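You operate a simulated robot arm through the tools that you are given. There is no shell and no other tool. Be economical: measure what you need, move in short steps, check, and stop when the job is done.

Carry out the task below with a simulated robot arm. There is one attempt and no reset: what you move stays moved.

## Task
Sift one scoop of stony sand over the grey tray; tip the stones in with the pebbles.
Fine: use the yellow scoop and the sieve; both go back where they lay.

It is judged by the outcome, as a careful person would: the job done as asked, and still so three seconds after it is handed in. It fails if anything else is knocked over, pushed out of place, dropped, spilled or broken.

## Robot
A 6-joint arm with a two-finger parallel gripper, fixed in place. Base frame: the origin is at the foot of the arm, x ahead of it, y to its left, z up; the work surface is at about z = 0.84. Units: m, degrees, N and s.
With the tool pointing down near the work surface it reaches from about 0.1 to 0.84 m from the base axis. Its first joint turns from -166.0 to 166.0 degrees. Payload 3.91 kg.
The TCP is the grasp point between the finger pads, 0.03 m short of the fingertips. In the tool frame z runs along the fingers and y along their closing line. Largest opening 0.11 m; finger width 0.02, thickness 0.01; the body of the gripper, 0.048 by 0.112 m, starts 0.055 m behind the TCP.
Orientation is that of the tool frame in the base frame, as a unit quaternion [x, y, z, w]. With the fingers straight down and closing along the base's y, the tool's x points along the base's -x, its y along +y and its z along -z.

## Interface
- The arm moves only by the tool servo_tool. Its argument "steps" is a list of rows, each a list of 3 entries, a list of its own where there are three numbers: the turn, a rotation vector about the base's x, y, z in degrees, then the shift along the base's x, y, z in m, then the finger opening in m, from 0 to 0.11. In form: [[[wx, wy, wz], [dx, dy, dz], fingers], ...]. A call has 1 to 10 rows; each row is the pose to reach, as a shift and turn from the pose commanded when the call began. Rows are played at 5 a second. More than 0.05 m and 8.6 degrees between two rows, or a gripper value outside its range, and nothing of the call is played. A pose out of reach is approached as far as the arm can. The call stops where the force on the tool passes 90 N (or 10 N more than at its start, if that is more) or the arm is blocked; 0.2 s more then pass. The fingers move at their own pace (about 0.108 m/s each) and stop on an object; they squeeze with about 25 N. The grip force told is the motor's: it shows also when the fingers shut on nothing. Time passes only in rows, and 0.2 s behind the last, so rows that repeat a pose let the fingers close. The reply holds the time, the measured pose of the TCP, the force on the tool along the base axes, the opening and the grip force, in the units named above and with some noise, and new pictures: "views" is both (left out), scene, wrist or none.
- Cameras (640 x 400 px; columns grow to the right, rows downward): "scene" is fixed at [0.0508, -0.6517, 1.6366]; the picture's right is [0.60, -0.80, 0.00], its down [-0.68, -0.51, -0.53] and it looks along [0.43, 0.32, -0.85] (base axes); focal length 214 px, centre (320, 200). "wrist" rides on the gripper at [-0.036, 0, -0.057] in the tool frame; the picture's right is [0.00, -1.00, 0.00], its down [0.97, 0.00, -0.24] and it looks along [0.24, 0.00, 0.97] (tool axes); focal length 218 px, centre (320, 200). There is no depth. A picture from a camera that has moved, and an enlarged one, comes with that camera's place and axes in the base frame and with its lens.
- lift_body(by): slides the trunk up (or, below 0, down) by that many m; the arm rides with it, the base frame stays. It gives what a move gives, with no picture.
- close_up(camera, box): a new picture of the part [left, top, right, bottom] of that camera's present view, enlarged. No time passes.
- finish_job(): hands the job in; it is judged then, once.

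Go step by step. Nothing tells you positions but the pictures and the camera data: compare them with the known pose of the tool, close in by small moves and look again before you grip or let go. The budget is 120 turns and 150 pictures, counting those below and the enlarged ones. Unless the task says otherwise, let go and move clear before handing in, and close with one line.

The tools are called as name(argument=value, ...) on one line, values as JSON. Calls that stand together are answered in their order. servo_tool: Moves the arm, as the interface text tells. Its arguments: {"type":"object","properties":{"steps":{"type":"array","items":{"type":"array"}},"views":{"type":"string","enum":["both","scene","wrist","none"]}},"required":["steps"]} The other tools are called the same way: lift_body (by) slides the trunk up or down; close_up (camera, box) takes an enlarged picture of a part of a camera's view; finish_job () hands the job in.

At the start:

```text
t: 0.0
position: [0.3601, -0.1883, 1.2827]
tool_rot: [-0.001, 1.0, 0.0, 0.0]
wrist_force: [0.3, -0.7, 0.0]
grip_width: 0.1098
grasp_force: 0.1
trunk travel left (down, up): [-0.475, 0.065]
```

scene: 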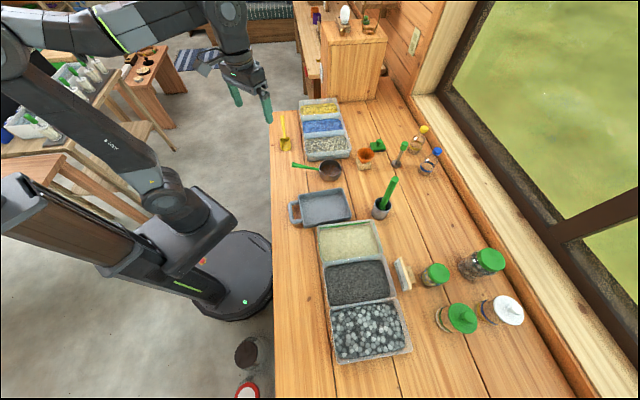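
wrist: 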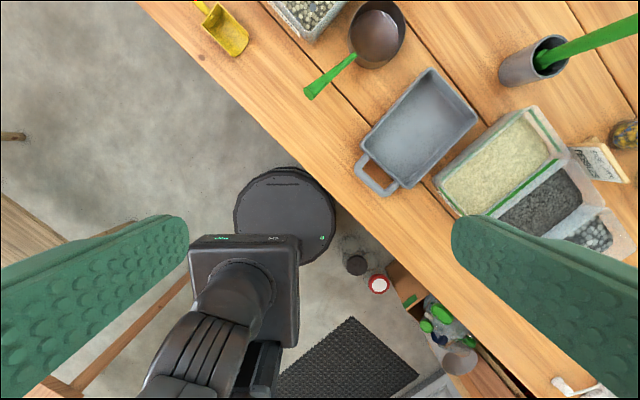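

I see a bench with two rows of bins, a grey tray, a yellow scoop and a green-handled sieve or pan. I'll enlarge the pictures to identify each before moving.

close_up(camera="scene", box=[260, 90, 420, 190])

close_up(camera="scene", box=[270, 180, 430, 280])

close_up(camera="scene", box=[300, 270, 460, 370])

close_up(camera="wrist", box=[180, 0, 500, 200])

```text
4.00 times, centred on (340, 140) of scene
camera zoom: at [0.0508, -0.6517, 1.6366], right [0.6, -0.8, 0.0], down [-0.68, -0.51, -0.53], along [0.43, 0.32, -0.85], focal length 858 px, centre (240, 440)
```

zoom: 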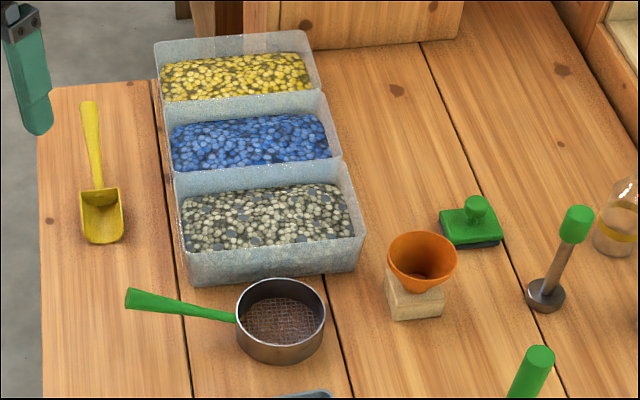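

```text
4.00 times, centred on (350, 230) of scene
camera zoom: at [0.0508, -0.6517, 1.6366], right [0.6, -0.8, 0.0], down [-0.68, -0.51, -0.53], along [0.43, 0.32, -0.85], focal length 858 px, centre (200, 80)
```

zoom: 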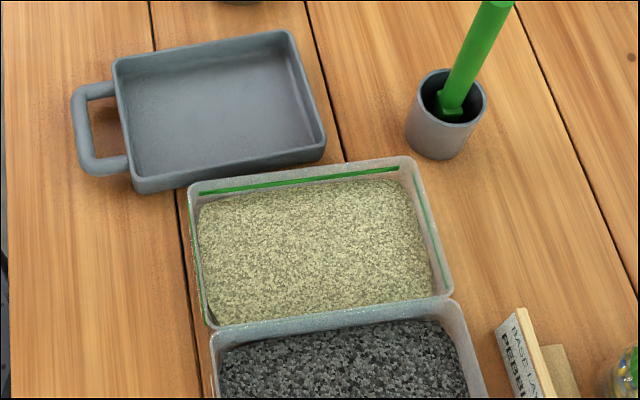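

```text
4.00 times, centred on (380, 320) of scene
camera zoom: at [0.0508, -0.6517, 1.6366], right [0.6, -0.8, 0.0], down [-0.68, -0.51, -0.53], along [0.43, 0.32, -0.85], focal length 858 px, centre (80, -280)
```

zoom: 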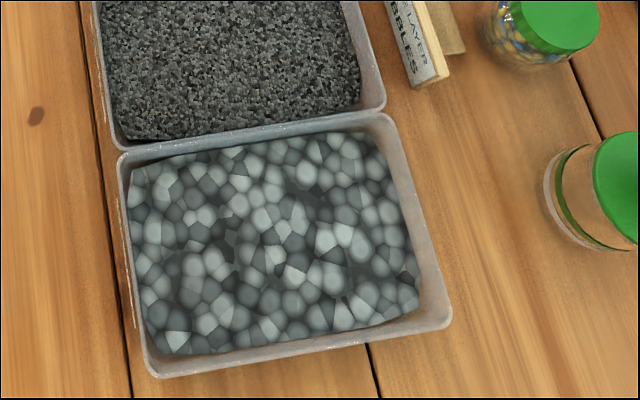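

```text
2.00 times, centred on (340, 100) of wrist
camera zoom: at [0.3955, -0.1887, 1.3396], right [0.0, -1.0, 0.0], down [-0.97, 0.0, 0.24], along [-0.24, 0.0, -0.97], focal length 436 px, centre (280, 400)
```

zoom: 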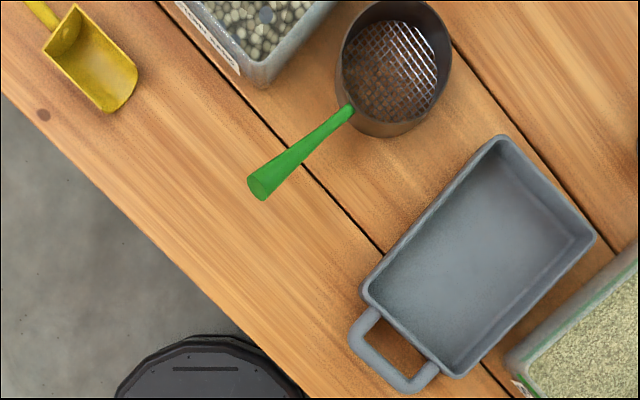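

The far group's third bin looks like a coarse mix with darker stones. The near group holds pale fine material, dark gravel and pebbles. I'll move the wrist camera over for a closer look.

servo_tool(steps=[[[0, 0, 0], [0.04, 0, -0.02], 0.11], [[0, 0, 0], [0.08, 0, -0.04], 0.11], [[0, 0, 0], [0.12, 0, -0.06], 0.11], [[0, 0, 0], [0.15, 0.02, -0.08], 0.11], [[0, 0, 0], [0.18, 0.04, -0.1], 0.11], [[0, 0, 0], [0.2, 0.05, -0.1], 0.11]], views="wrist")

```text
t: 1.4
position: [0.5607, -0.1377, 1.1843]
tool_rot: [0.0, 1.0, 0.0, 0.0]
wrist_force: [-1.1, 0.1, 0.9]
grip_width: 0.11
grasp_force: 0.0
trunk travel left (down, up): [-0.475, 0.065]
camera wrist: at [0.5983, -0.1388, 1.2396], right [0.0, -1.0, 0.0], down [-0.97, 0.0, 0.24], along [-0.24, 0.0, -0.97], focal length 218 px, centre (320, 200)
```

wrist: 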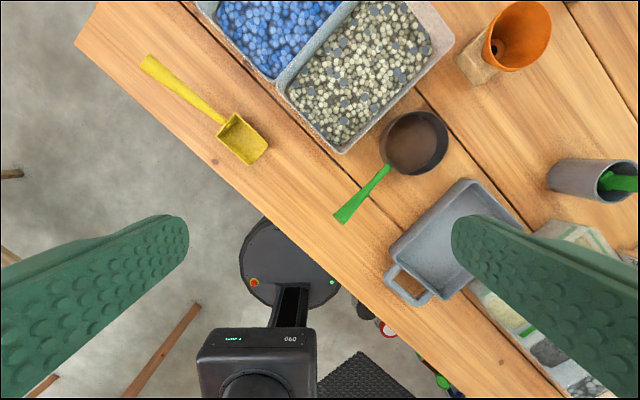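

close_up(camera="wrist", box=[260, 0, 460, 160])

close_up(camera="wrist", box=[120, 30, 300, 180])

close_up(camera="wrist", box=[320, 90, 480, 310])

close_up(camera="scene", box=[380, 240, 540, 340])

```text
2.50 times, centred on (360, 80) of wrist
camera zoom: at [0.5983, -0.1388, 1.2396], right [0.0, -1.0, 0.0], down [-0.97, 0.0, 0.24], along [-0.24, 0.0, -0.97], focal length 546 px, centre (220, 500)
```

zoom: 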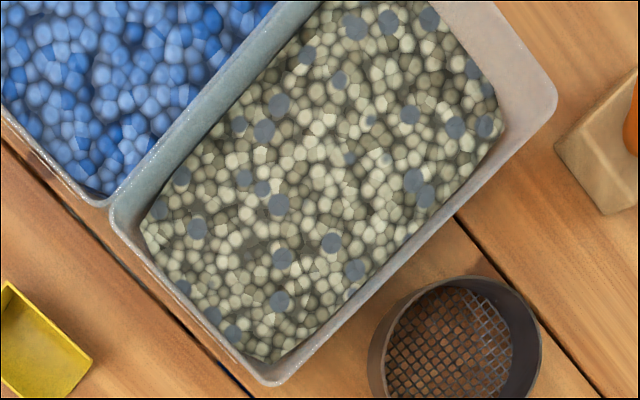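

```text
2.67 times, centred on (210, 105) of wrist
camera zoom: at [0.5983, -0.1388, 1.2396], right [0.0, -1.0, 0.0], down [-0.97, 0.0, 0.24], along [-0.24, 0.0, -0.97], focal length 582 px, centre (613, 453)
```

zoom: 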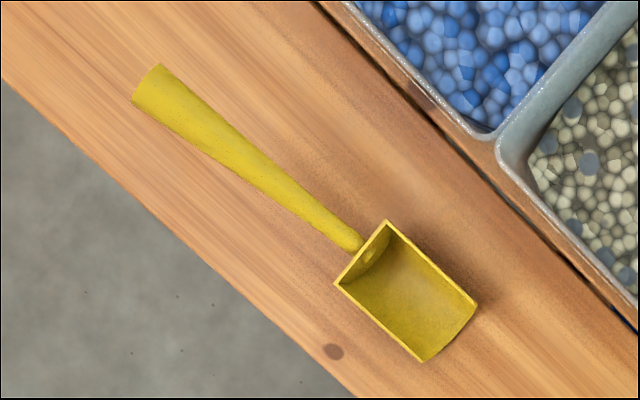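

```text
1.82 times, centred on (400, 200) of wrist
camera zoom: at [0.5983, -0.1388, 1.2396], right [0.0, -1.0, 0.0], down [-0.97, 0.0, 0.24], along [-0.24, 0.0, -0.97], focal length 397 px, centre (174, 200)
```

zoom: 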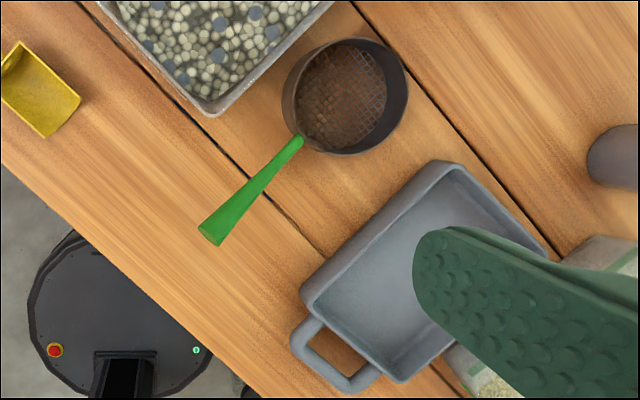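

```text
4.00 times, centred on (460, 290) of scene
camera zoom: at [0.0508, -0.6517, 1.6366], right [0.6, -0.8, 0.0], down [-0.68, -0.51, -0.53], along [0.43, 0.32, -0.85], focal length 858 px, centre (-240, -160)
```

zoom: 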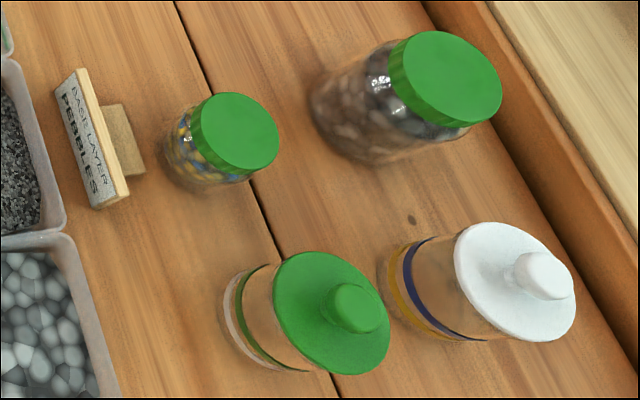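

The far group's third bin, pale grains with dark stones, is the stony sand. The big-pebble bin is at the near end, and the sieve's mesh is visible. First I'll set the sieve in the tray, so I'm moving above its handle and turning the fingers across it.

servo_tool(steps=[[[0, 0, -7.5], [-0.005, -0.012, -0.02], 0.11], [[0, 0, -15], [-0.011, -0.025, -0.04], 0.11], [[0, 0, -22.5], [-0.017, -0.038, -0.065], 0.11], [[0, 0, -30], [-0.022, -0.05, -0.085], 0.09], [[0, 0, -37.5], [-0.028, -0.063, -0.11], 0.07], [[0, 0, -45], [-0.034, -0.076, -0.13], 0.06], [[0, 0, -45], [-0.034, -0.076, -0.15], 0.06]])

```text
t: 3.0
position: [0.5253, -0.2147, 1.0335]
tool_rot: [0.383, 0.924, 0.0, 0.0]
wrist_force: [-0.2, -0.1, 0.3]
grip_width: 0.06
grasp_force: 0.0
trunk travel left (down, up): [-0.475, 0.065]
camera wrist: at [0.5512, -0.2402, 1.0889], right [-0.71, -0.71, 0.0], down [-0.69, 0.69, 0.24], along [-0.17, 0.17, -0.97], focal length 218 px, centre (320, 200)
```

scene: 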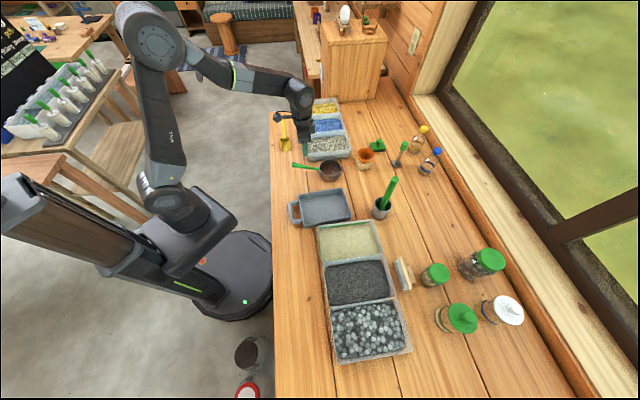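
wrist: 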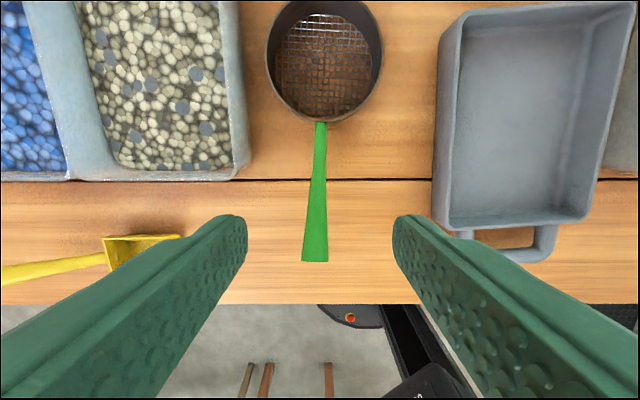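

The fingers straddle the green handle well. I'll descend and close on it.

servo_tool(steps=[[[0, 0, 0], [0.001, 0.0, -0.04], 0.06], [[0, 0, 0], [0.001, 0.0, -0.08], 0.06], [[0, 0, 0], [0.002, 0.0, -0.12], 0.06], [[0, 0, 0], [0.002, 0.0, -0.144], 0.06], [[0, 0, 0], [0.002, 0.0, -0.144], 0.06]], views="both")

```text
t: 4.2
position: [0.5277, -0.2138, 0.8888]
tool_rot: [0.382, 0.924, -0.001, 0.001]
wrist_force: [0.4, -0.3, -1.1]
grip_width: 0.0599
grasp_force: 0.0
trunk travel left (down, up): [-0.475, 0.065]
camera wrist: at [0.5539, -0.2394, 0.9448], right [-0.71, -0.71, 0.0], down [-0.69, 0.69, 0.24], along [-0.17, 0.17, -0.97], focal length 218 px, centre (320, 200)
```

scene: 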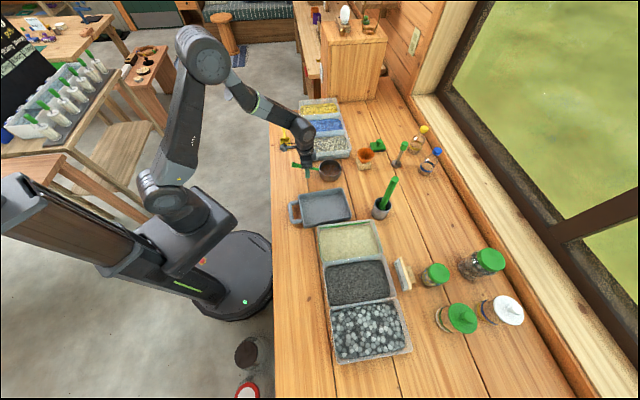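
wrist: 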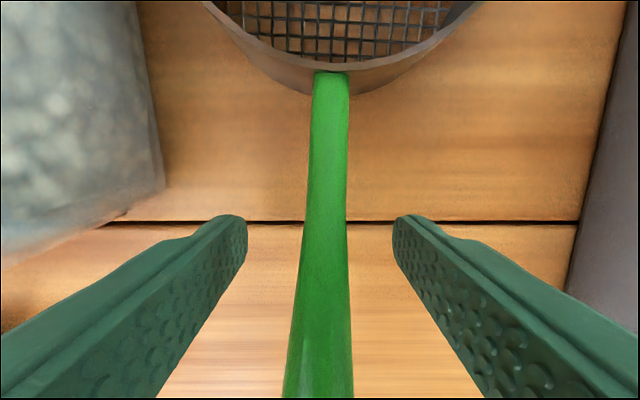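

servo_tool(steps=[[[0, 0, 0], [0, 0, 0], 0.03], [[0, 0, 0], [0, 0, 0], 0.0], [[0, 0, 0], [0, 0, 0], 0.0], [[0, 0, 0], [0, 0, 0], 0.0], [[0, 0, 0], [0, 0, 0.03], 0.0], [[0, 0, 0], [0, 0, 0.06], 0.0], [[0, 0, 0], [0, 0, 0.06], 0.0]])

```text
t: 5.8
position: [0.5283, -0.2137, 0.9494]
tool_rot: [0.383, 0.924, 0.0, 0.0]
wrist_force: [-1.4, -0.6, -2.2]
grip_width: 0.0242
grasp_force: 24.4
trunk travel left (down, up): [-0.475, 0.065]
camera wrist: at [0.5541, -0.2394, 1.0066], right [-0.71, -0.71, 0.0], down [-0.69, 0.69, 0.24], along [-0.17, 0.17, -0.97], focal length 218 px, centre (320, 200)
```

scene: 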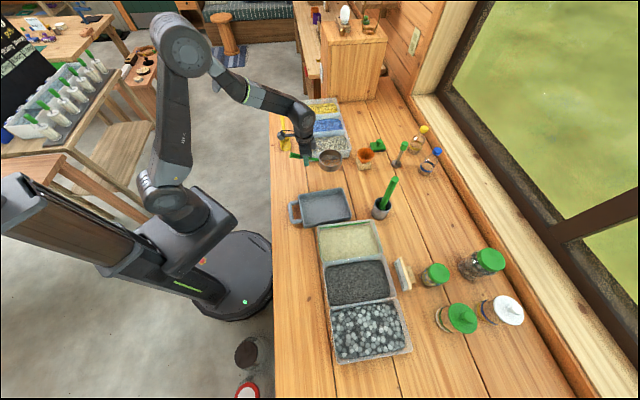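
wrist: 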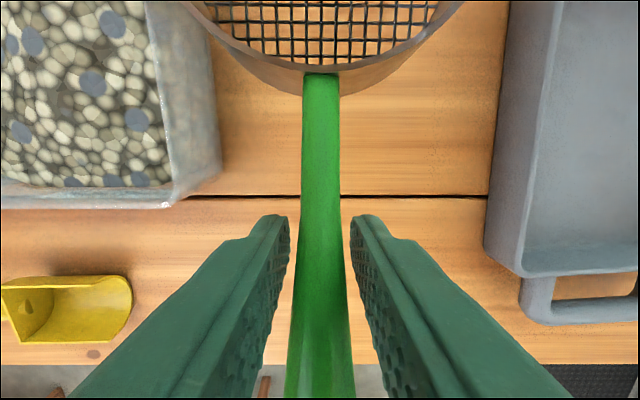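

The sieve is held and hangs level. I'll carry it over the tray and look.

servo_tool(steps=[[[0, 0, 0], [0, 0, 0.04], 0.0], [[0, 0, 0], [-0.035, -0.019, 0.05], 0.0], [[0, 0, 0], [-0.07, -0.038, 0.05], 0.0], [[0, 0, 0], [-0.105, -0.056, 0.05], 0.0], [[0, 0, 0], [-0.14, -0.075, 0.05], 0.0], [[0, 0, 0], [-0.18, -0.096, 0.05], 0.0], [[0, 0, 0], [-0.18, -0.096, 0.05], 0.0]])

close_up(camera="scene", box=[260, 160, 420, 260])

```text
t: 7.4
position: [0.3464, -0.3115, 0.9994]
tool_rot: [0.383, 0.924, 0.0, 0.0]
wrist_force: [-0.2, -0.5, -1.4]
grip_width: 0.0242
grasp_force: 24.4
trunk travel left (down, up): [-0.475, 0.065]
camera wrist: at [0.3727, -0.3376, 1.0557], right [-0.71, -0.71, 0.0], down [-0.69, 0.69, 0.24], along [-0.17, 0.17, -0.97], focal length 218 px, centre (320, 200)
```

scene: 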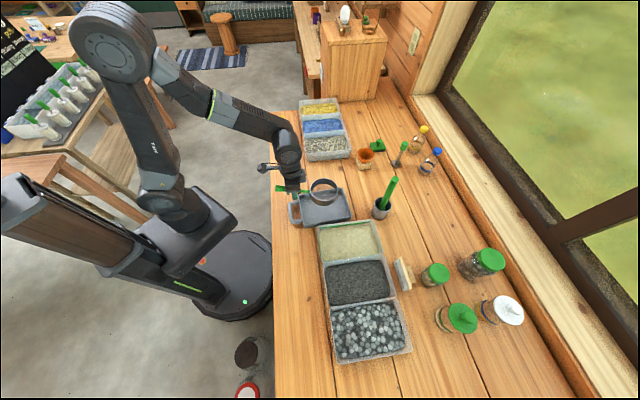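
wrist: 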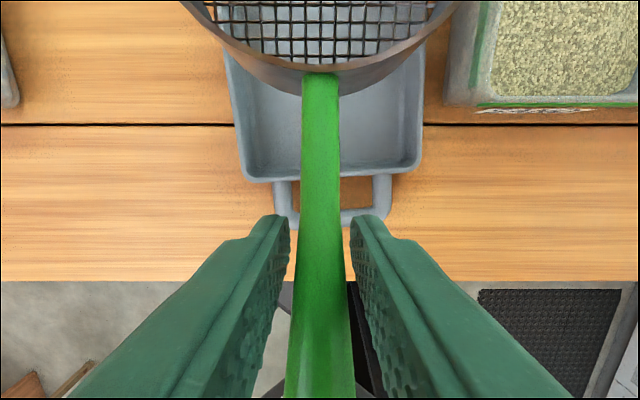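

```text
4.00 times, centred on (340, 210) of scene
camera zoom: at [0.0508, -0.6517, 1.6366], right [0.6, -0.8, 0.0], down [-0.68, -0.51, -0.53], along [0.43, 0.32, -0.85], focal length 858 px, centre (240, 160)
```

zoom: 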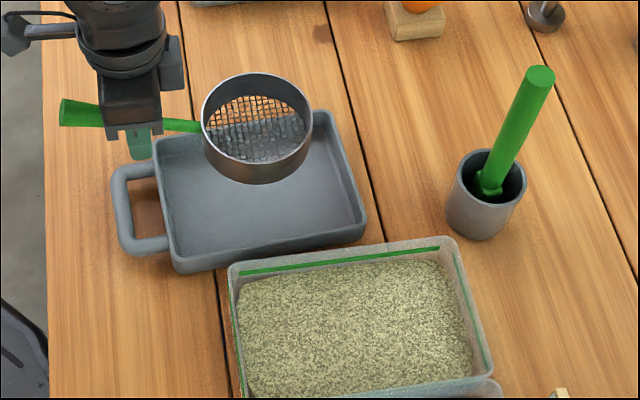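

The sieve hangs above the tray, about 8 mm off its centre. I'll shift it and lower it gently.

servo_tool(steps=[[[0, 0, 0], [-0.006, -0.006, -0.03], 0.0], [[0, 0, 0], [-0.006, -0.006, -0.06], 0.0], [[0, 0, 0], [-0.006, -0.006, -0.085], 0.0], [[0, 0, 0], [-0.006, -0.006, -0.095], 0.0], [[0, 0, 0], [-0.006, -0.006, -0.095], 0.0]])

close_up(camera="scene", box=[260, 160, 420, 260])

```text
t: 8.6
position: [0.3399, -0.3169, 0.9034]
tool_rot: [0.382, 0.924, 0.0, 0.0]
wrist_force: [-0.3, 0.2, -1.9]
grip_width: 0.0245
grasp_force: 25.0
trunk travel left (down, up): [-0.475, 0.065]
camera wrist: at [0.3657, -0.3423, 0.9597], right [-0.71, -0.71, 0.0], down [-0.69, 0.69, 0.24], along [-0.17, 0.17, -0.97], focal length 218 px, centre (320, 200)
```

scene: 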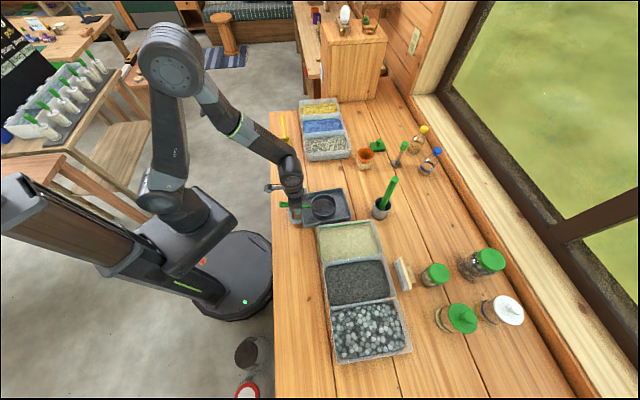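
wrist: 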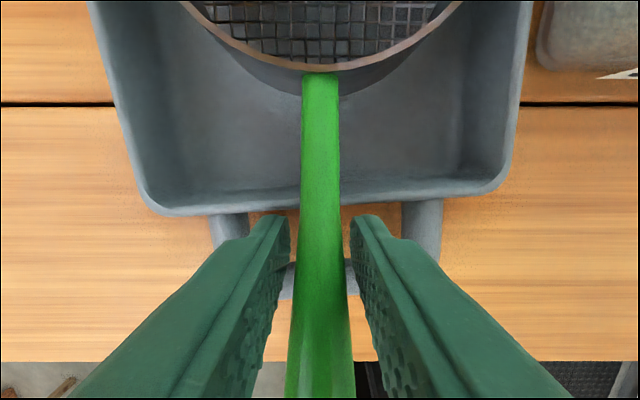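

```text
4.00 times, centred on (340, 210) of scene
camera zoom: at [0.0508, -0.6517, 1.6366], right [0.6, -0.8, 0.0], down [-0.68, -0.51, -0.53], along [0.43, 0.32, -0.85], focal length 858 px, centre (240, 160)
```

zoom: 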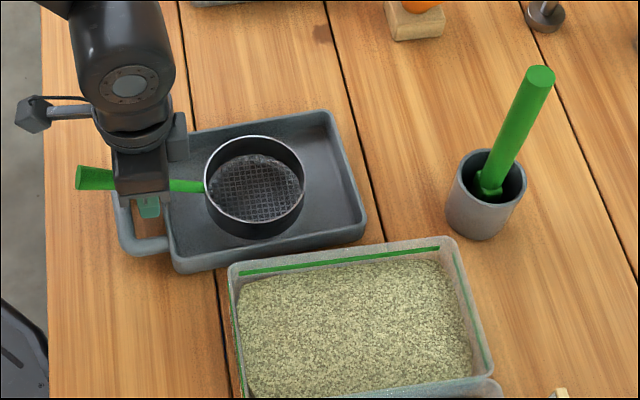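

servo_tool(steps=[[[0, 0, 0], [-0.004, 0.004, -0.002], 0.0], [[0, 0, 0], [-0.004, 0.004, -0.004], 0.0], [[0, 0, 0], [-0.004, 0.004, -0.006], 0.0], [[0, 0, 0], [-0.004, 0.004, -0.0075], 0.0], [[0, 0, 0], [-0.004, 0.004, -0.0075], 0.0]], views="wrist")

close_up(camera="scene", box=[270, 180, 350, 230])

```text
t: 9.8
position: [0.3376, -0.3124, 0.8965]
tool_rot: [0.383, 0.924, -0.001, 0.0]
wrist_force: [0.1, -0.3, -1.6]
grip_width: 0.0241
grasp_force: 24.8
trunk travel left (down, up): [-0.475, 0.065]
camera wrist: at [0.3631, -0.3381, 0.9529], right [-0.71, -0.71, 0.0], down [-0.69, 0.69, 0.24], along [-0.17, 0.17, -0.97], focal length 218 px, centre (320, 200)
```

wrist: 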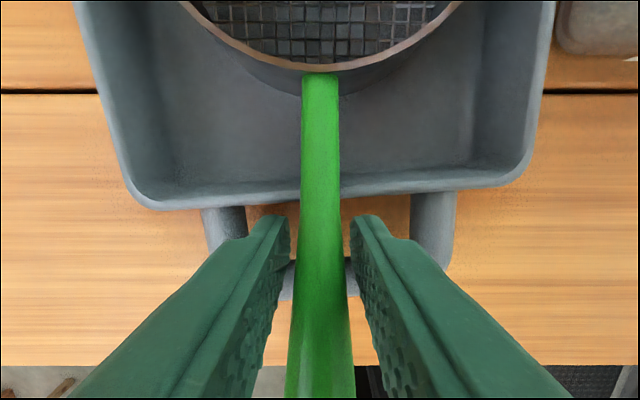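

```text
8.00 times, centred on (310, 205) of scene
camera zoom: at [0.0508, -0.6517, 1.6366], right [0.6, -0.8, 0.0], down [-0.68, -0.51, -0.53], along [0.43, 0.32, -0.85], focal length 1716 px, centre (400, 160)
```

zoom: 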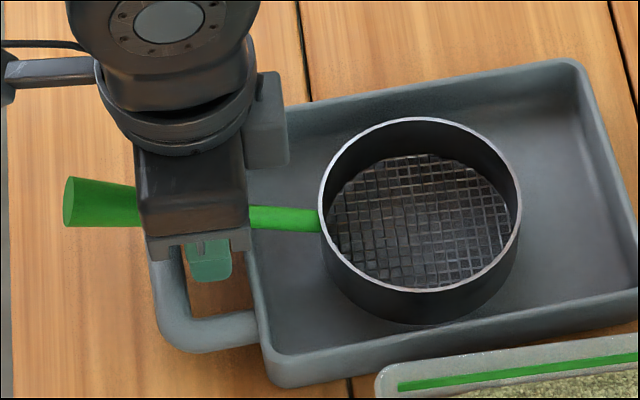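

servo_tool(steps=[[[0, 0, 0], [0, 0, -0.0015], 0.0], [[0, 0, 0], [0, 0, -0.003], 0.0], [[0, 0, 0], [0, 0, -0.003], 0.0]], views="none")

servo_tool(steps=[[[0, 0, 0], [0, 0, -0.001], 0.0], [[0, 0, 0], [0, 0, -0.002], 0.0], [[0, 0, 0], [0, 0, -0.002], 0.0]], views="none")

```text
t: 10.6
position: [0.338, -0.313, 0.895]
tool_rot: [0.381, 0.924, 0.0, 0.0]
wrist_force: [1.1, 0.8, 1.9]
grip_width: 0.0244
grasp_force: 25.3
trunk travel left (down, up): [-0.475, 0.065]
```

```text
t: 11.4
position: [0.3351, -0.3129, 0.8918]
tool_rot: [0.383, 0.924, 0.0, 0.001]
wrist_force: [-2.4, 2.0, 13.4]
grip_width: 0.0241
grasp_force: 24.8
trunk travel left (down, up): [-0.475, 0.065]
```

It has touched the tray floor. I'll relax the push slightly and open the fingers just enough to release.

servo_tool(steps=[[[0, 0, 0], [0, 0, 0.0015], 0.0], [[0, 0, 0], [0, 0, 0.002], 0.03], [[0, 0, 0], [0, 0, 0.002], 0.045], [[0, 0, 0], [0, 0, 0.002], 0.045]], views="wrist")

```text
t: 12.4
position: [0.337, -0.3131, 0.8941]
tool_rot: [0.382, 0.924, 0.001, 0.0]
wrist_force: [1.0, 0.8, -1.2]
grip_width: 0.0448
grasp_force: 0.1
trunk travel left (down, up): [-0.475, 0.065]
camera wrist: at [0.3634, -0.3387, 0.9505], right [-0.71, -0.71, 0.0], down [-0.69, 0.69, 0.24], along [-0.17, 0.17, -0.97], focal length 218 px, centre (320, 200)
```

wrist: 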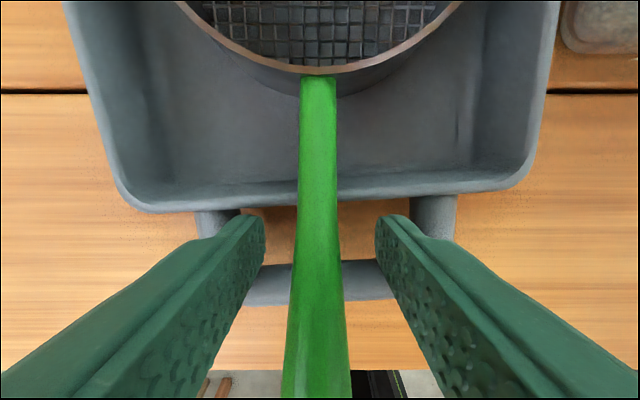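

The sieve stands in the tray on its own. Next I'll rise and go to the scoop, turning the fingers across its handle.

servo_tool(steps=[[[0, 0, 0], [0, 0, 0.04], 0.045], [[0, 0, 0], [0, 0, 0.08], 0.06], [[0, 0, -7.5], [0.0, 0.0, 0.12], 0.06], [[0, 0, -15], [0.02, 0.02, 0.16], 0.06], [[0, 0, -22.5], [0.05, 0.05, 0.19], 0.06], [[0, 0, -30], [0.08, 0.08, 0.19], 0.06], [[0, 0, -37.5], [0.11, 0.11, 0.19], 0.06], [[0, 0, -45], [0.14, 0.14, 0.19], 0.06], [[0, 0, -52.5], [0.17, 0.17, 0.19], 0.06], [[0, 0, -60], [0.2, 0.2, 0.19], 0.06]], views="none")

servo_tool(steps=[[[0, 0, -7.5], [0.03, 0.04, 0], 0.06], [[0, 0, -15], [0.06, 0.08, 0], 0.06], [[0, 0, -22.5], [0.1, 0.12, 0.0], 0.06], [[0, 0, -30], [0.13, 0.15, 0.0], 0.06], [[0, 0, -30], [0.137, 0.168, 0.0], 0.06], [[0, 0, -30], [0.137, 0.168, 0.0], 0.06]])

```text
refused: row 5 steps farther than a row can; nothing moved
```

```text
refused: row 3 steps farther than a row can; nothing moved
```

servo_tool(steps=[[[0, 0, 0], [0, 0, 0.04], 0.045], [[0, 0, 0], [0, 0, 0.08], 0.06], [[0, 0, -7.5], [0.0, 0.0, 0.12], 0.06], [[0, 0, -15], [0.02, 0.02, 0.15], 0.06], [[0, 0, -22.5], [0.045, 0.045, 0.18], 0.06], [[0, 0, -30], [0.075, 0.075, 0.19], 0.06], [[0, 0, -37.5], [0.105, 0.105, 0.19], 0.06], [[0, 0, -45], [0.135, 0.135, 0.19], 0.06], [[0, 0, -52.5], [0.165, 0.165, 0.19], 0.06], [[0, 0, -60], [0.195, 0.195, 0.19], 0.06]], views="none")

servo_tool(steps=[[[0, 0, -7.5], [0.03, 0.035, 0], 0.06], [[0, 0, -15], [0.06, 0.07, 0], 0.06], [[0, 0, -22.5], [0.09, 0.105, 0.0], 0.06], [[0, 0, -30], [0.12, 0.14, 0.0], 0.06], [[0, 0, -30], [0.142, 0.172, 0.0], 0.06], [[0, 0, -30], [0.142, 0.172, 0.0], 0.06]])

```text
t: 14.6
position: [0.5345, -0.1177, 1.082]
tool_rot: [0.794, 0.608, -0.001, 0.0]
wrist_force: [-0.9, 0.0, -0.2]
grip_width: 0.0598
grasp_force: 0.0
trunk travel left (down, up): [-0.475, 0.065]
```

```text
t: 16.0
position: [0.6731, 0.0542, 1.083]
tool_rot: [0.924, 0.381, 0.001, 0.0]
wrist_force: [0.6, 0.3, -0.2]
grip_width: 0.0599
grasp_force: 0.1
trunk travel left (down, up): [-0.475, 0.065]
camera wrist: at [0.6484, 0.0284, 1.1396], right [-0.71, 0.71, 0.0], down [0.69, 0.69, 0.24], along [0.17, 0.17, -0.97], focal length 218 px, centre (320, 200)
```

scene: 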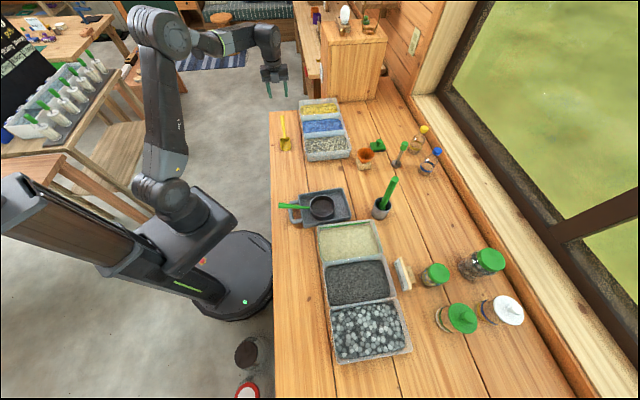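
wrist: 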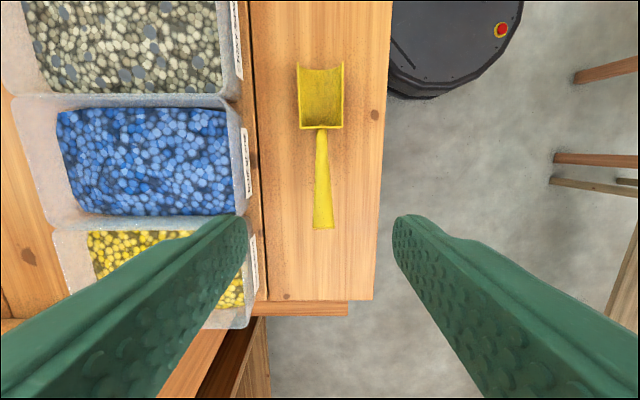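

The scoop handle is centred between the fingers. I'll check the bin labels and descend part-way.

close_up(camera="wrist", box=[200, 0, 360, 100])

servo_tool(steps=[[[0, 0, 0], [0, -0.0, -0.04], 0.06], [[0, 0, 0], [0, 0, -0.08], 0.06], [[0, 0, 0], [0, 0, -0.12], 0.06], [[0, 0, 0], [0, 0, -0.16], 0.06], [[0, 0, 0], [0, 0, -0.193], 0.06], [[0, 0, 0], [0, 0, -0.193], 0.06]], views="wrist")

close_up(camera="scene", box=[250, 90, 330, 160])

```text
4.00 times, centred on (280, 50) of wrist
camera zoom: at [0.6484, 0.0284, 1.1396], right [-0.71, 0.71, 0.0], down [0.69, 0.69, 0.24], along [0.17, 0.17, -0.97], focal length 873 px, centre (480, 800)
```

zoom: 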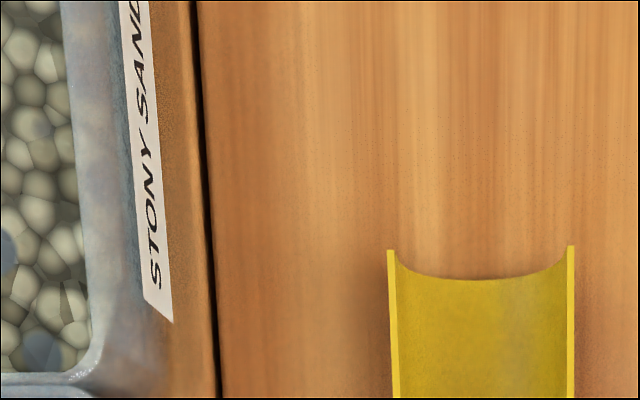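

```text
t: 17.4
position: [0.6744, 0.0537, 0.8907]
tool_rot: [0.924, 0.382, 0.0, 0.0]
wrist_force: [0.5, -1.3, -0.2]
grip_width: 0.06
grasp_force: 0.1
trunk travel left (down, up): [-0.475, 0.065]
camera wrist: at [0.6494, 0.0283, 0.9482], right [-0.71, 0.71, 0.0], down [0.69, 0.69, 0.24], along [0.17, 0.17, -0.97], focal length 218 px, centre (320, 200)
```

wrist: 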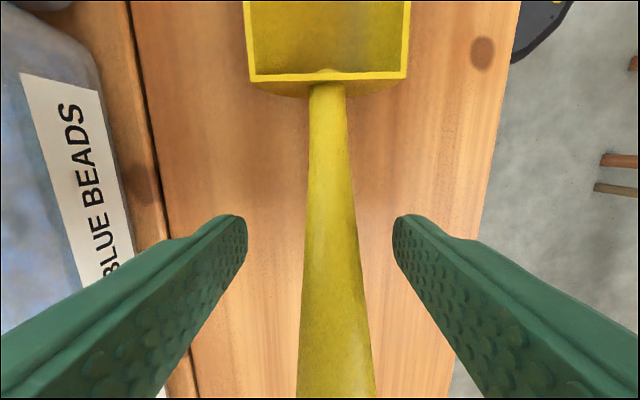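

```text
5.71 times, centred on (290, 125) of scene
camera zoom: at [0.0508, -0.6517, 1.6366], right [0.6, -0.8, 0.0], down [-0.68, -0.51, -0.53], along [0.43, 0.32, -0.85], focal length 1226 px, centre (491, 629)
```

zoom: 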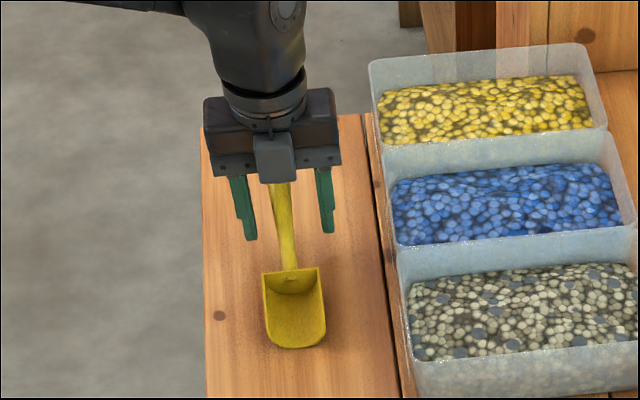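

The label reads "STONY SAND", which confirms the bin. I'll recentre on the handle by 4 mm, then grip and lift.

servo_tool(steps=[[[0, 0, 0], [-0.003, 0.003, 0], 0.06], [[0, 0, 0], [-0.003, 0.003, 0], 0.03], [[0, 0, 0], [-0.003, 0.003, 0], 0.0], [[0, 0, 0], [-0.003, 0.003, 0], 0.0], [[0, 0, 0], [-0.003, 0.003, 0], 0.0]], views="wrist")

servo_tool(steps=[[[0, 0, 0], [0, 0, 0.03], 0.0], [[0, 0, 0], [0, 0, 0.07], 0.0], [[0, 0, 0], [0, 0, 0.11], 0.0], [[0, 0, 0], [0, 0, 0.13], 0.0], [[0, 0, 0], [0, 0, 0.13], 0.0]])

```text
t: 18.6
position: [0.6708, 0.0577, 0.8915]
tool_rot: [0.924, 0.383, 0.0, 0.0]
wrist_force: [0.0, 0.2, 0.3]
grip_width: 0.0242
grasp_force: 25.0
trunk travel left (down, up): [-0.475, 0.065]
camera wrist: at [0.6467, 0.0311, 0.9479], right [-0.71, 0.71, 0.0], down [0.69, 0.69, 0.24], along [0.17, 0.17, -0.97], focal length 218 px, centre (320, 200)
```

wrist: 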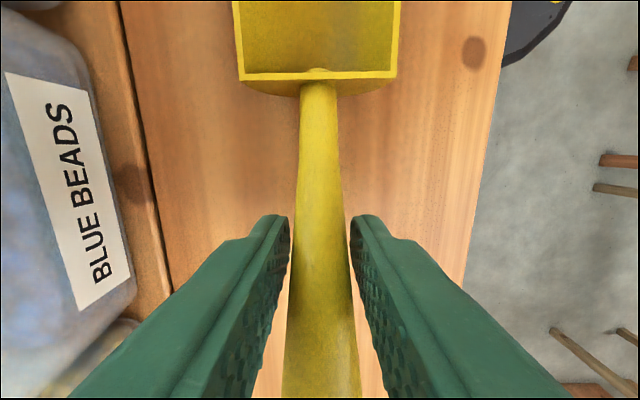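

```text
t: 19.8
position: [0.6701, 0.0579, 1.0214]
tool_rot: [0.924, 0.384, 0.0, 0.0]
wrist_force: [0.1, -0.1, -0.4]
grip_width: 0.0244
grasp_force: 25.5
trunk travel left (down, up): [-0.475, 0.065]
camera wrist: at [0.645, 0.0325, 1.0773], right [-0.71, 0.71, 0.0], down [0.69, 0.69, 0.24], along [0.17, 0.17, -0.97], focal length 218 px, centre (320, 200)
```

scene: 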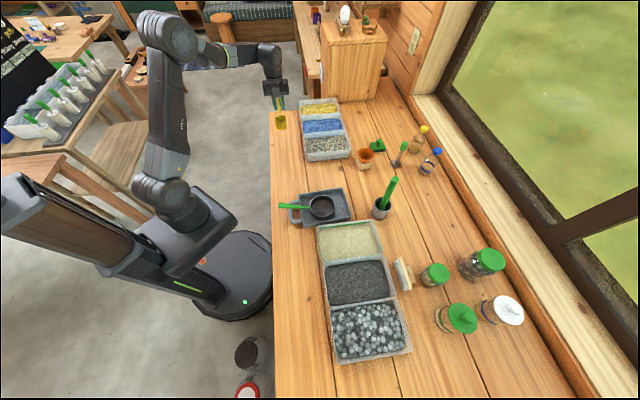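
wrist: 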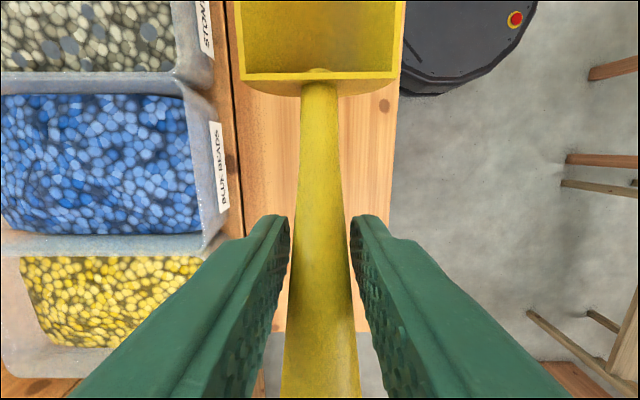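

The scoop is held firmly. I'll swing it round to point across the stony-sand bin, staying above the rims.

servo_tool(steps=[[[0, 0, 8], [-0.005, -0.005, 0.03], 0.0], [[0, 0, 16], [-0.01, -0.015, 0.03], 0.0], [[0, 0, 24], [-0.02, -0.03, 0.03], 0.0], [[0, 0, 32], [-0.03, -0.045, 0.03], 0.0], [[0, 0, 40], [-0.04, -0.06, 0.03], 0.0], [[0, 0, 48], [-0.05, -0.075, 0.03], 0.0], [[0, 0, 56], [-0.06, -0.09, 0.03], 0.0], [[0, 0, 64], [-0.07, -0.105, 0.03], 0.0], [[0, 0, 72], [-0.075, -0.12, 0.03], 0.0], [[0, 0, 80], [-0.082, -0.134, 0.03], 0.0]], views="none")

servo_tool(steps=[[[0, 0, 5], [0, 0, 0], 0.0], [[0, 0, 10], [0, 0, 0], 0.0], [[0, 0, 10], [0, 0, 0], 0.0]])

close_up(camera="scene", box=[260, 80, 400, 180])

```text
t: 22.0
position: [0.5888, -0.0762, 1.0507]
tool_rot: [0.461, 0.887, 0.0, 0.001]
wrist_force: [-0.2, 0.2, -0.6]
grip_width: 0.0244
grasp_force: 24.7
trunk travel left (down, up): [-0.475, 0.065]
```

```text
t: 22.8
position: [0.5881, -0.0763, 1.0513]
tool_rot: [0.383, 0.924, -0.001, 0.0]
wrist_force: [0.1, -0.2, -0.3]
grip_width: 0.0241
grasp_force: 24.6
trunk travel left (down, up): [-0.475, 0.065]
camera wrist: at [0.6143, -0.1018, 1.1068], right [-0.71, -0.71, 0.0], down [-0.69, 0.69, 0.24], along [-0.17, 0.17, -0.97], focal length 218 px, centre (320, 200)
```

scene: 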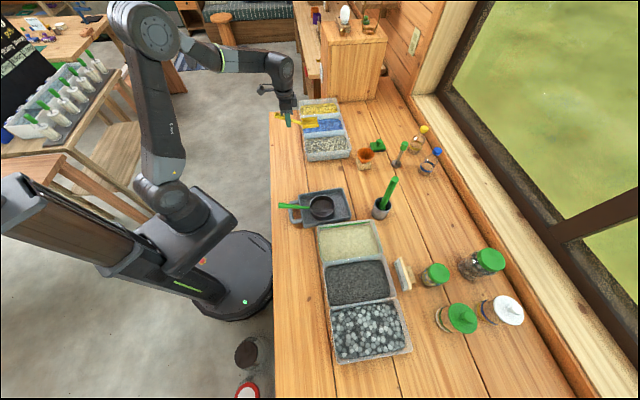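
wrist: 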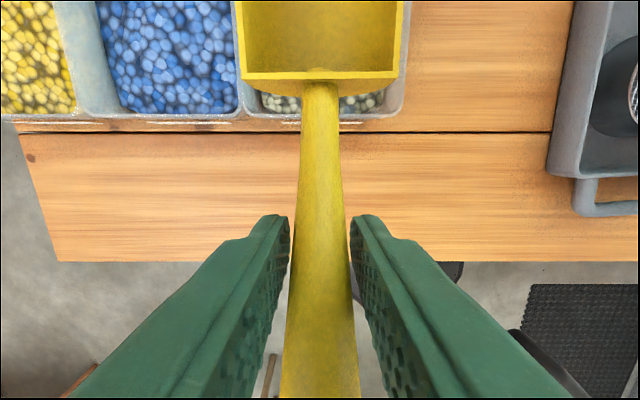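

```text
4.00 times, centred on (330, 130) of scene
camera zoom: at [0.0508, -0.6517, 1.6366], right [0.6, -0.8, 0.0], down [-0.68, -0.51, -0.53], along [0.43, 0.32, -0.85], focal length 858 px, centre (280, 480)
```

zoom: 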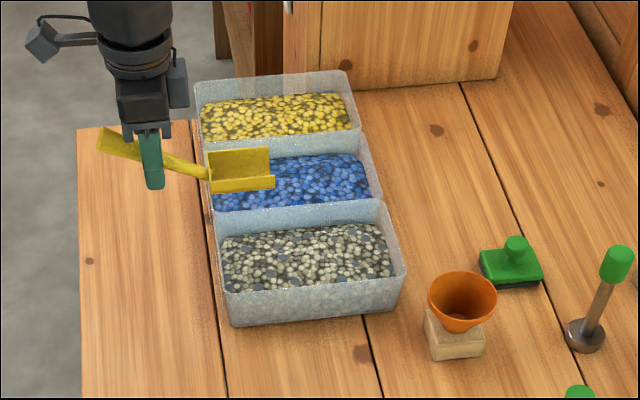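

The scoop is centred over the bin. I'll pitch its lip down 30° over the near part of the bin and check before digging.

servo_tool(steps=[[[4.24, 4.24, 0], [0.01, -0.01, 0], 0.0], [[8.48, 8.48, 0], [0.02, -0.02, 0], 0.0], [[12.73, 12.73, 0], [0.03, -0.03, 0], 0.0], [[16.97, 16.97, 0], [0.04, -0.04, -0.01], 0.0], [[21.21, 21.21, 0], [0.0495, -0.0495, -0.02], 0.0], [[21.21, 21.21, 0], [0.0495, -0.0495, -0.031], 0.0], [[21.21, 21.21, 0], [0.0495, -0.0495, -0.031], 0.0]])

close_up(camera="scene", box=[280, 90, 380, 170])

```text
t: 24.4
position: [0.6378, -0.125, 1.0215]
tool_rot: [0.37, 0.892, 0.099, -0.24]
wrist_force: [-0.1, 0.1, -1.2]
grip_width: 0.0243
grasp_force: 25.7
trunk travel left (down, up): [-0.475, 0.065]
camera wrist: at [0.681, -0.1681, 1.0513], right [-0.71, -0.71, 0.0], down [-0.51, 0.51, 0.69], along [-0.49, 0.49, -0.72], focal length 218 px, centre (320, 200)
```

scene: 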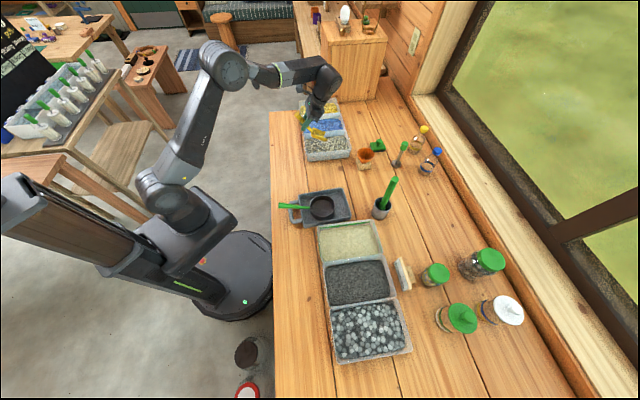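
wrist: 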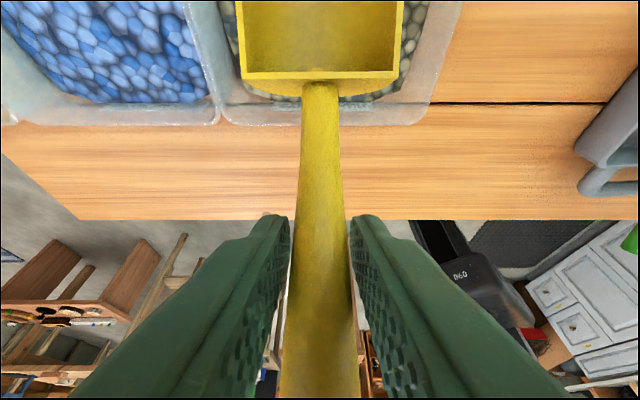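

```text
5.00 times, centred on (330, 130) of scene
camera zoom: at [0.0508, -0.6517, 1.6366], right [0.6, -0.8, 0.0], down [-0.68, -0.51, -0.53], along [0.43, 0.32, -0.85], focal length 1072 px, centre (270, 550)
```

zoom: 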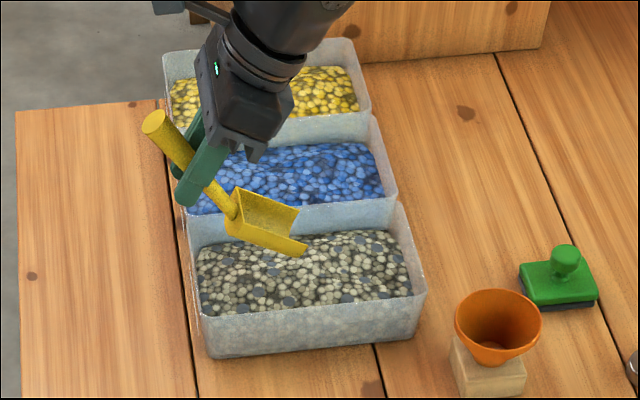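

The geometry agrees with my estimate. Now I'll dig: plunge, push forward while levelling, and lift.

servo_tool(steps=[[[0, 0, 0], [0, 0, -0.03], 0.0], [[0, 0, 0], [0, 0, -0.055], 0.0], [[-2.83, -2.83, 0], [0.0085, -0.0085, -0.063], 0.0], [[-6.36, -6.36, 0], [0.017, -0.017, -0.075], 0.0], [[-10.6, -10.6, 0], [0.024, -0.024, -0.086], 0.0], [[-14.14, -14.14, 0], [0.0297, -0.0297, -0.094], 0.0], [[-17.68, -17.68, 0], [0.031, -0.031, -0.102], 0.0], [[-21.21, -21.21, 0], [0.031, -0.031, -0.105], 0.0], [[-24.75, -24.75, 0], [0.0297, -0.0297, -0.095], 0.0], [[-26.87, -26.87, 0], [0.028, -0.028, -0.07], 0.0]])

close_up(camera="scene", box=[280, 90, 380, 170])

```text
t: 26.6
position: [0.6655, -0.1527, 0.9505]
tool_rot: [0.382, 0.921, -0.028, 0.066]
wrist_force: [-0.8, -0.6, -0.8]
grip_width: 0.024
grasp_force: 25.3
trunk travel left (down, up): [-0.475, 0.065]
camera wrist: at [0.6857, -0.1728, 1.0107], right [-0.71, -0.71, 0.0], down [-0.7, 0.7, 0.1], along [-0.07, 0.07, -0.99], focal length 218 px, centre (320, 200)
```

scene: 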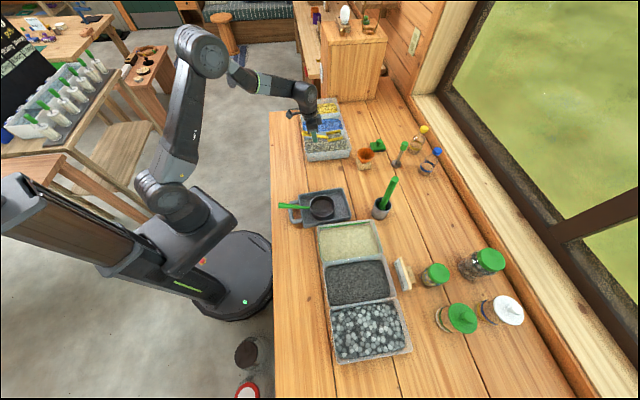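
wrist: 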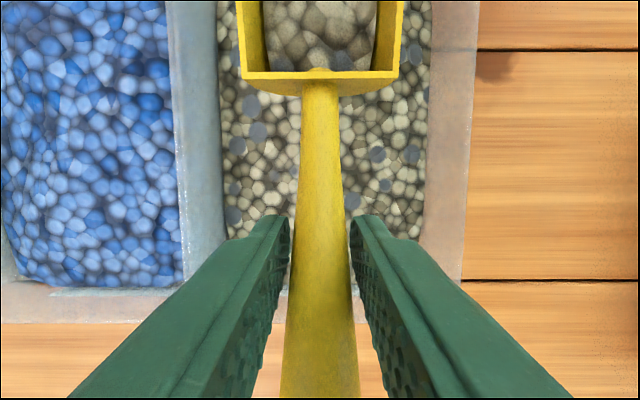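

```text
5.00 times, centred on (330, 130) of scene
camera zoom: at [0.0508, -0.6517, 1.6366], right [0.6, -0.8, 0.0], down [-0.68, -0.51, -0.53], along [0.43, 0.32, -0.85], focal length 1072 px, centre (270, 550)
```

zoom: 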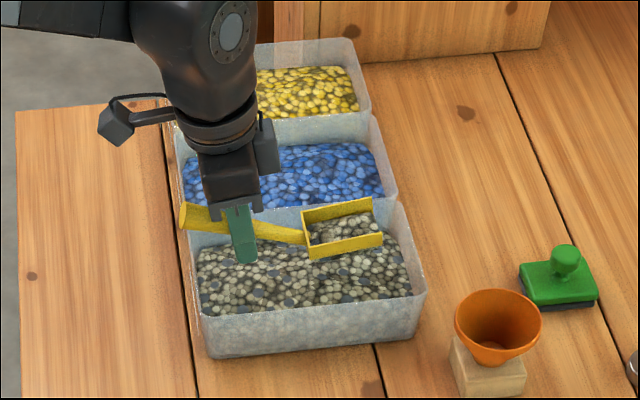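

The scoop holds a load of mixed grains. I'll lift it slowly, let it settle, and check the load before travelling.

servo_tool(steps=[[[0, 0, 0], [0, 0, 0.01], 0.0], [[0, 0, 0], [0, 0, 0.03], 0.0], [[0, 0, 0], [0, 0, 0.055], 0.0], [[0, 0, 0], [0, 0, 0.08], 0.0], [[0, 0, 0], [0, 0, 0.09], 0.0], [[0, 0, 0], [0, 0, 0.09], 0.0], [[0, 0, 0], [0, 0, 0.09], 0.0]], views="none")

close_up(camera="scene", box=[280, 90, 380, 170])

```text
t: 28.2
position: [0.6665, -0.1539, 1.04]
tool_rot: [0.382, 0.921, -0.027, 0.064]
wrist_force: [-0.9, -0.3, -1.5]
grip_width: 0.0241
grasp_force: 24.9
trunk travel left (down, up): [-0.475, 0.065]
```

```text
5.00 times, centred on (330, 130) of scene
camera zoom: at [0.0508, -0.6517, 1.6366], right [0.6, -0.8, 0.0], down [-0.68, -0.51, -0.53], along [0.43, 0.32, -0.85], focal length 1072 px, centre (270, 550)
```

zoom: 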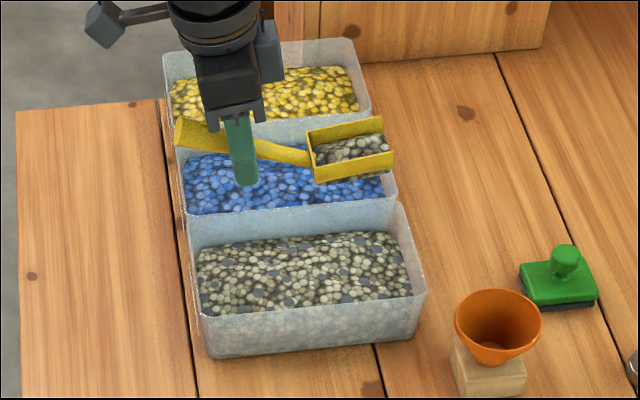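

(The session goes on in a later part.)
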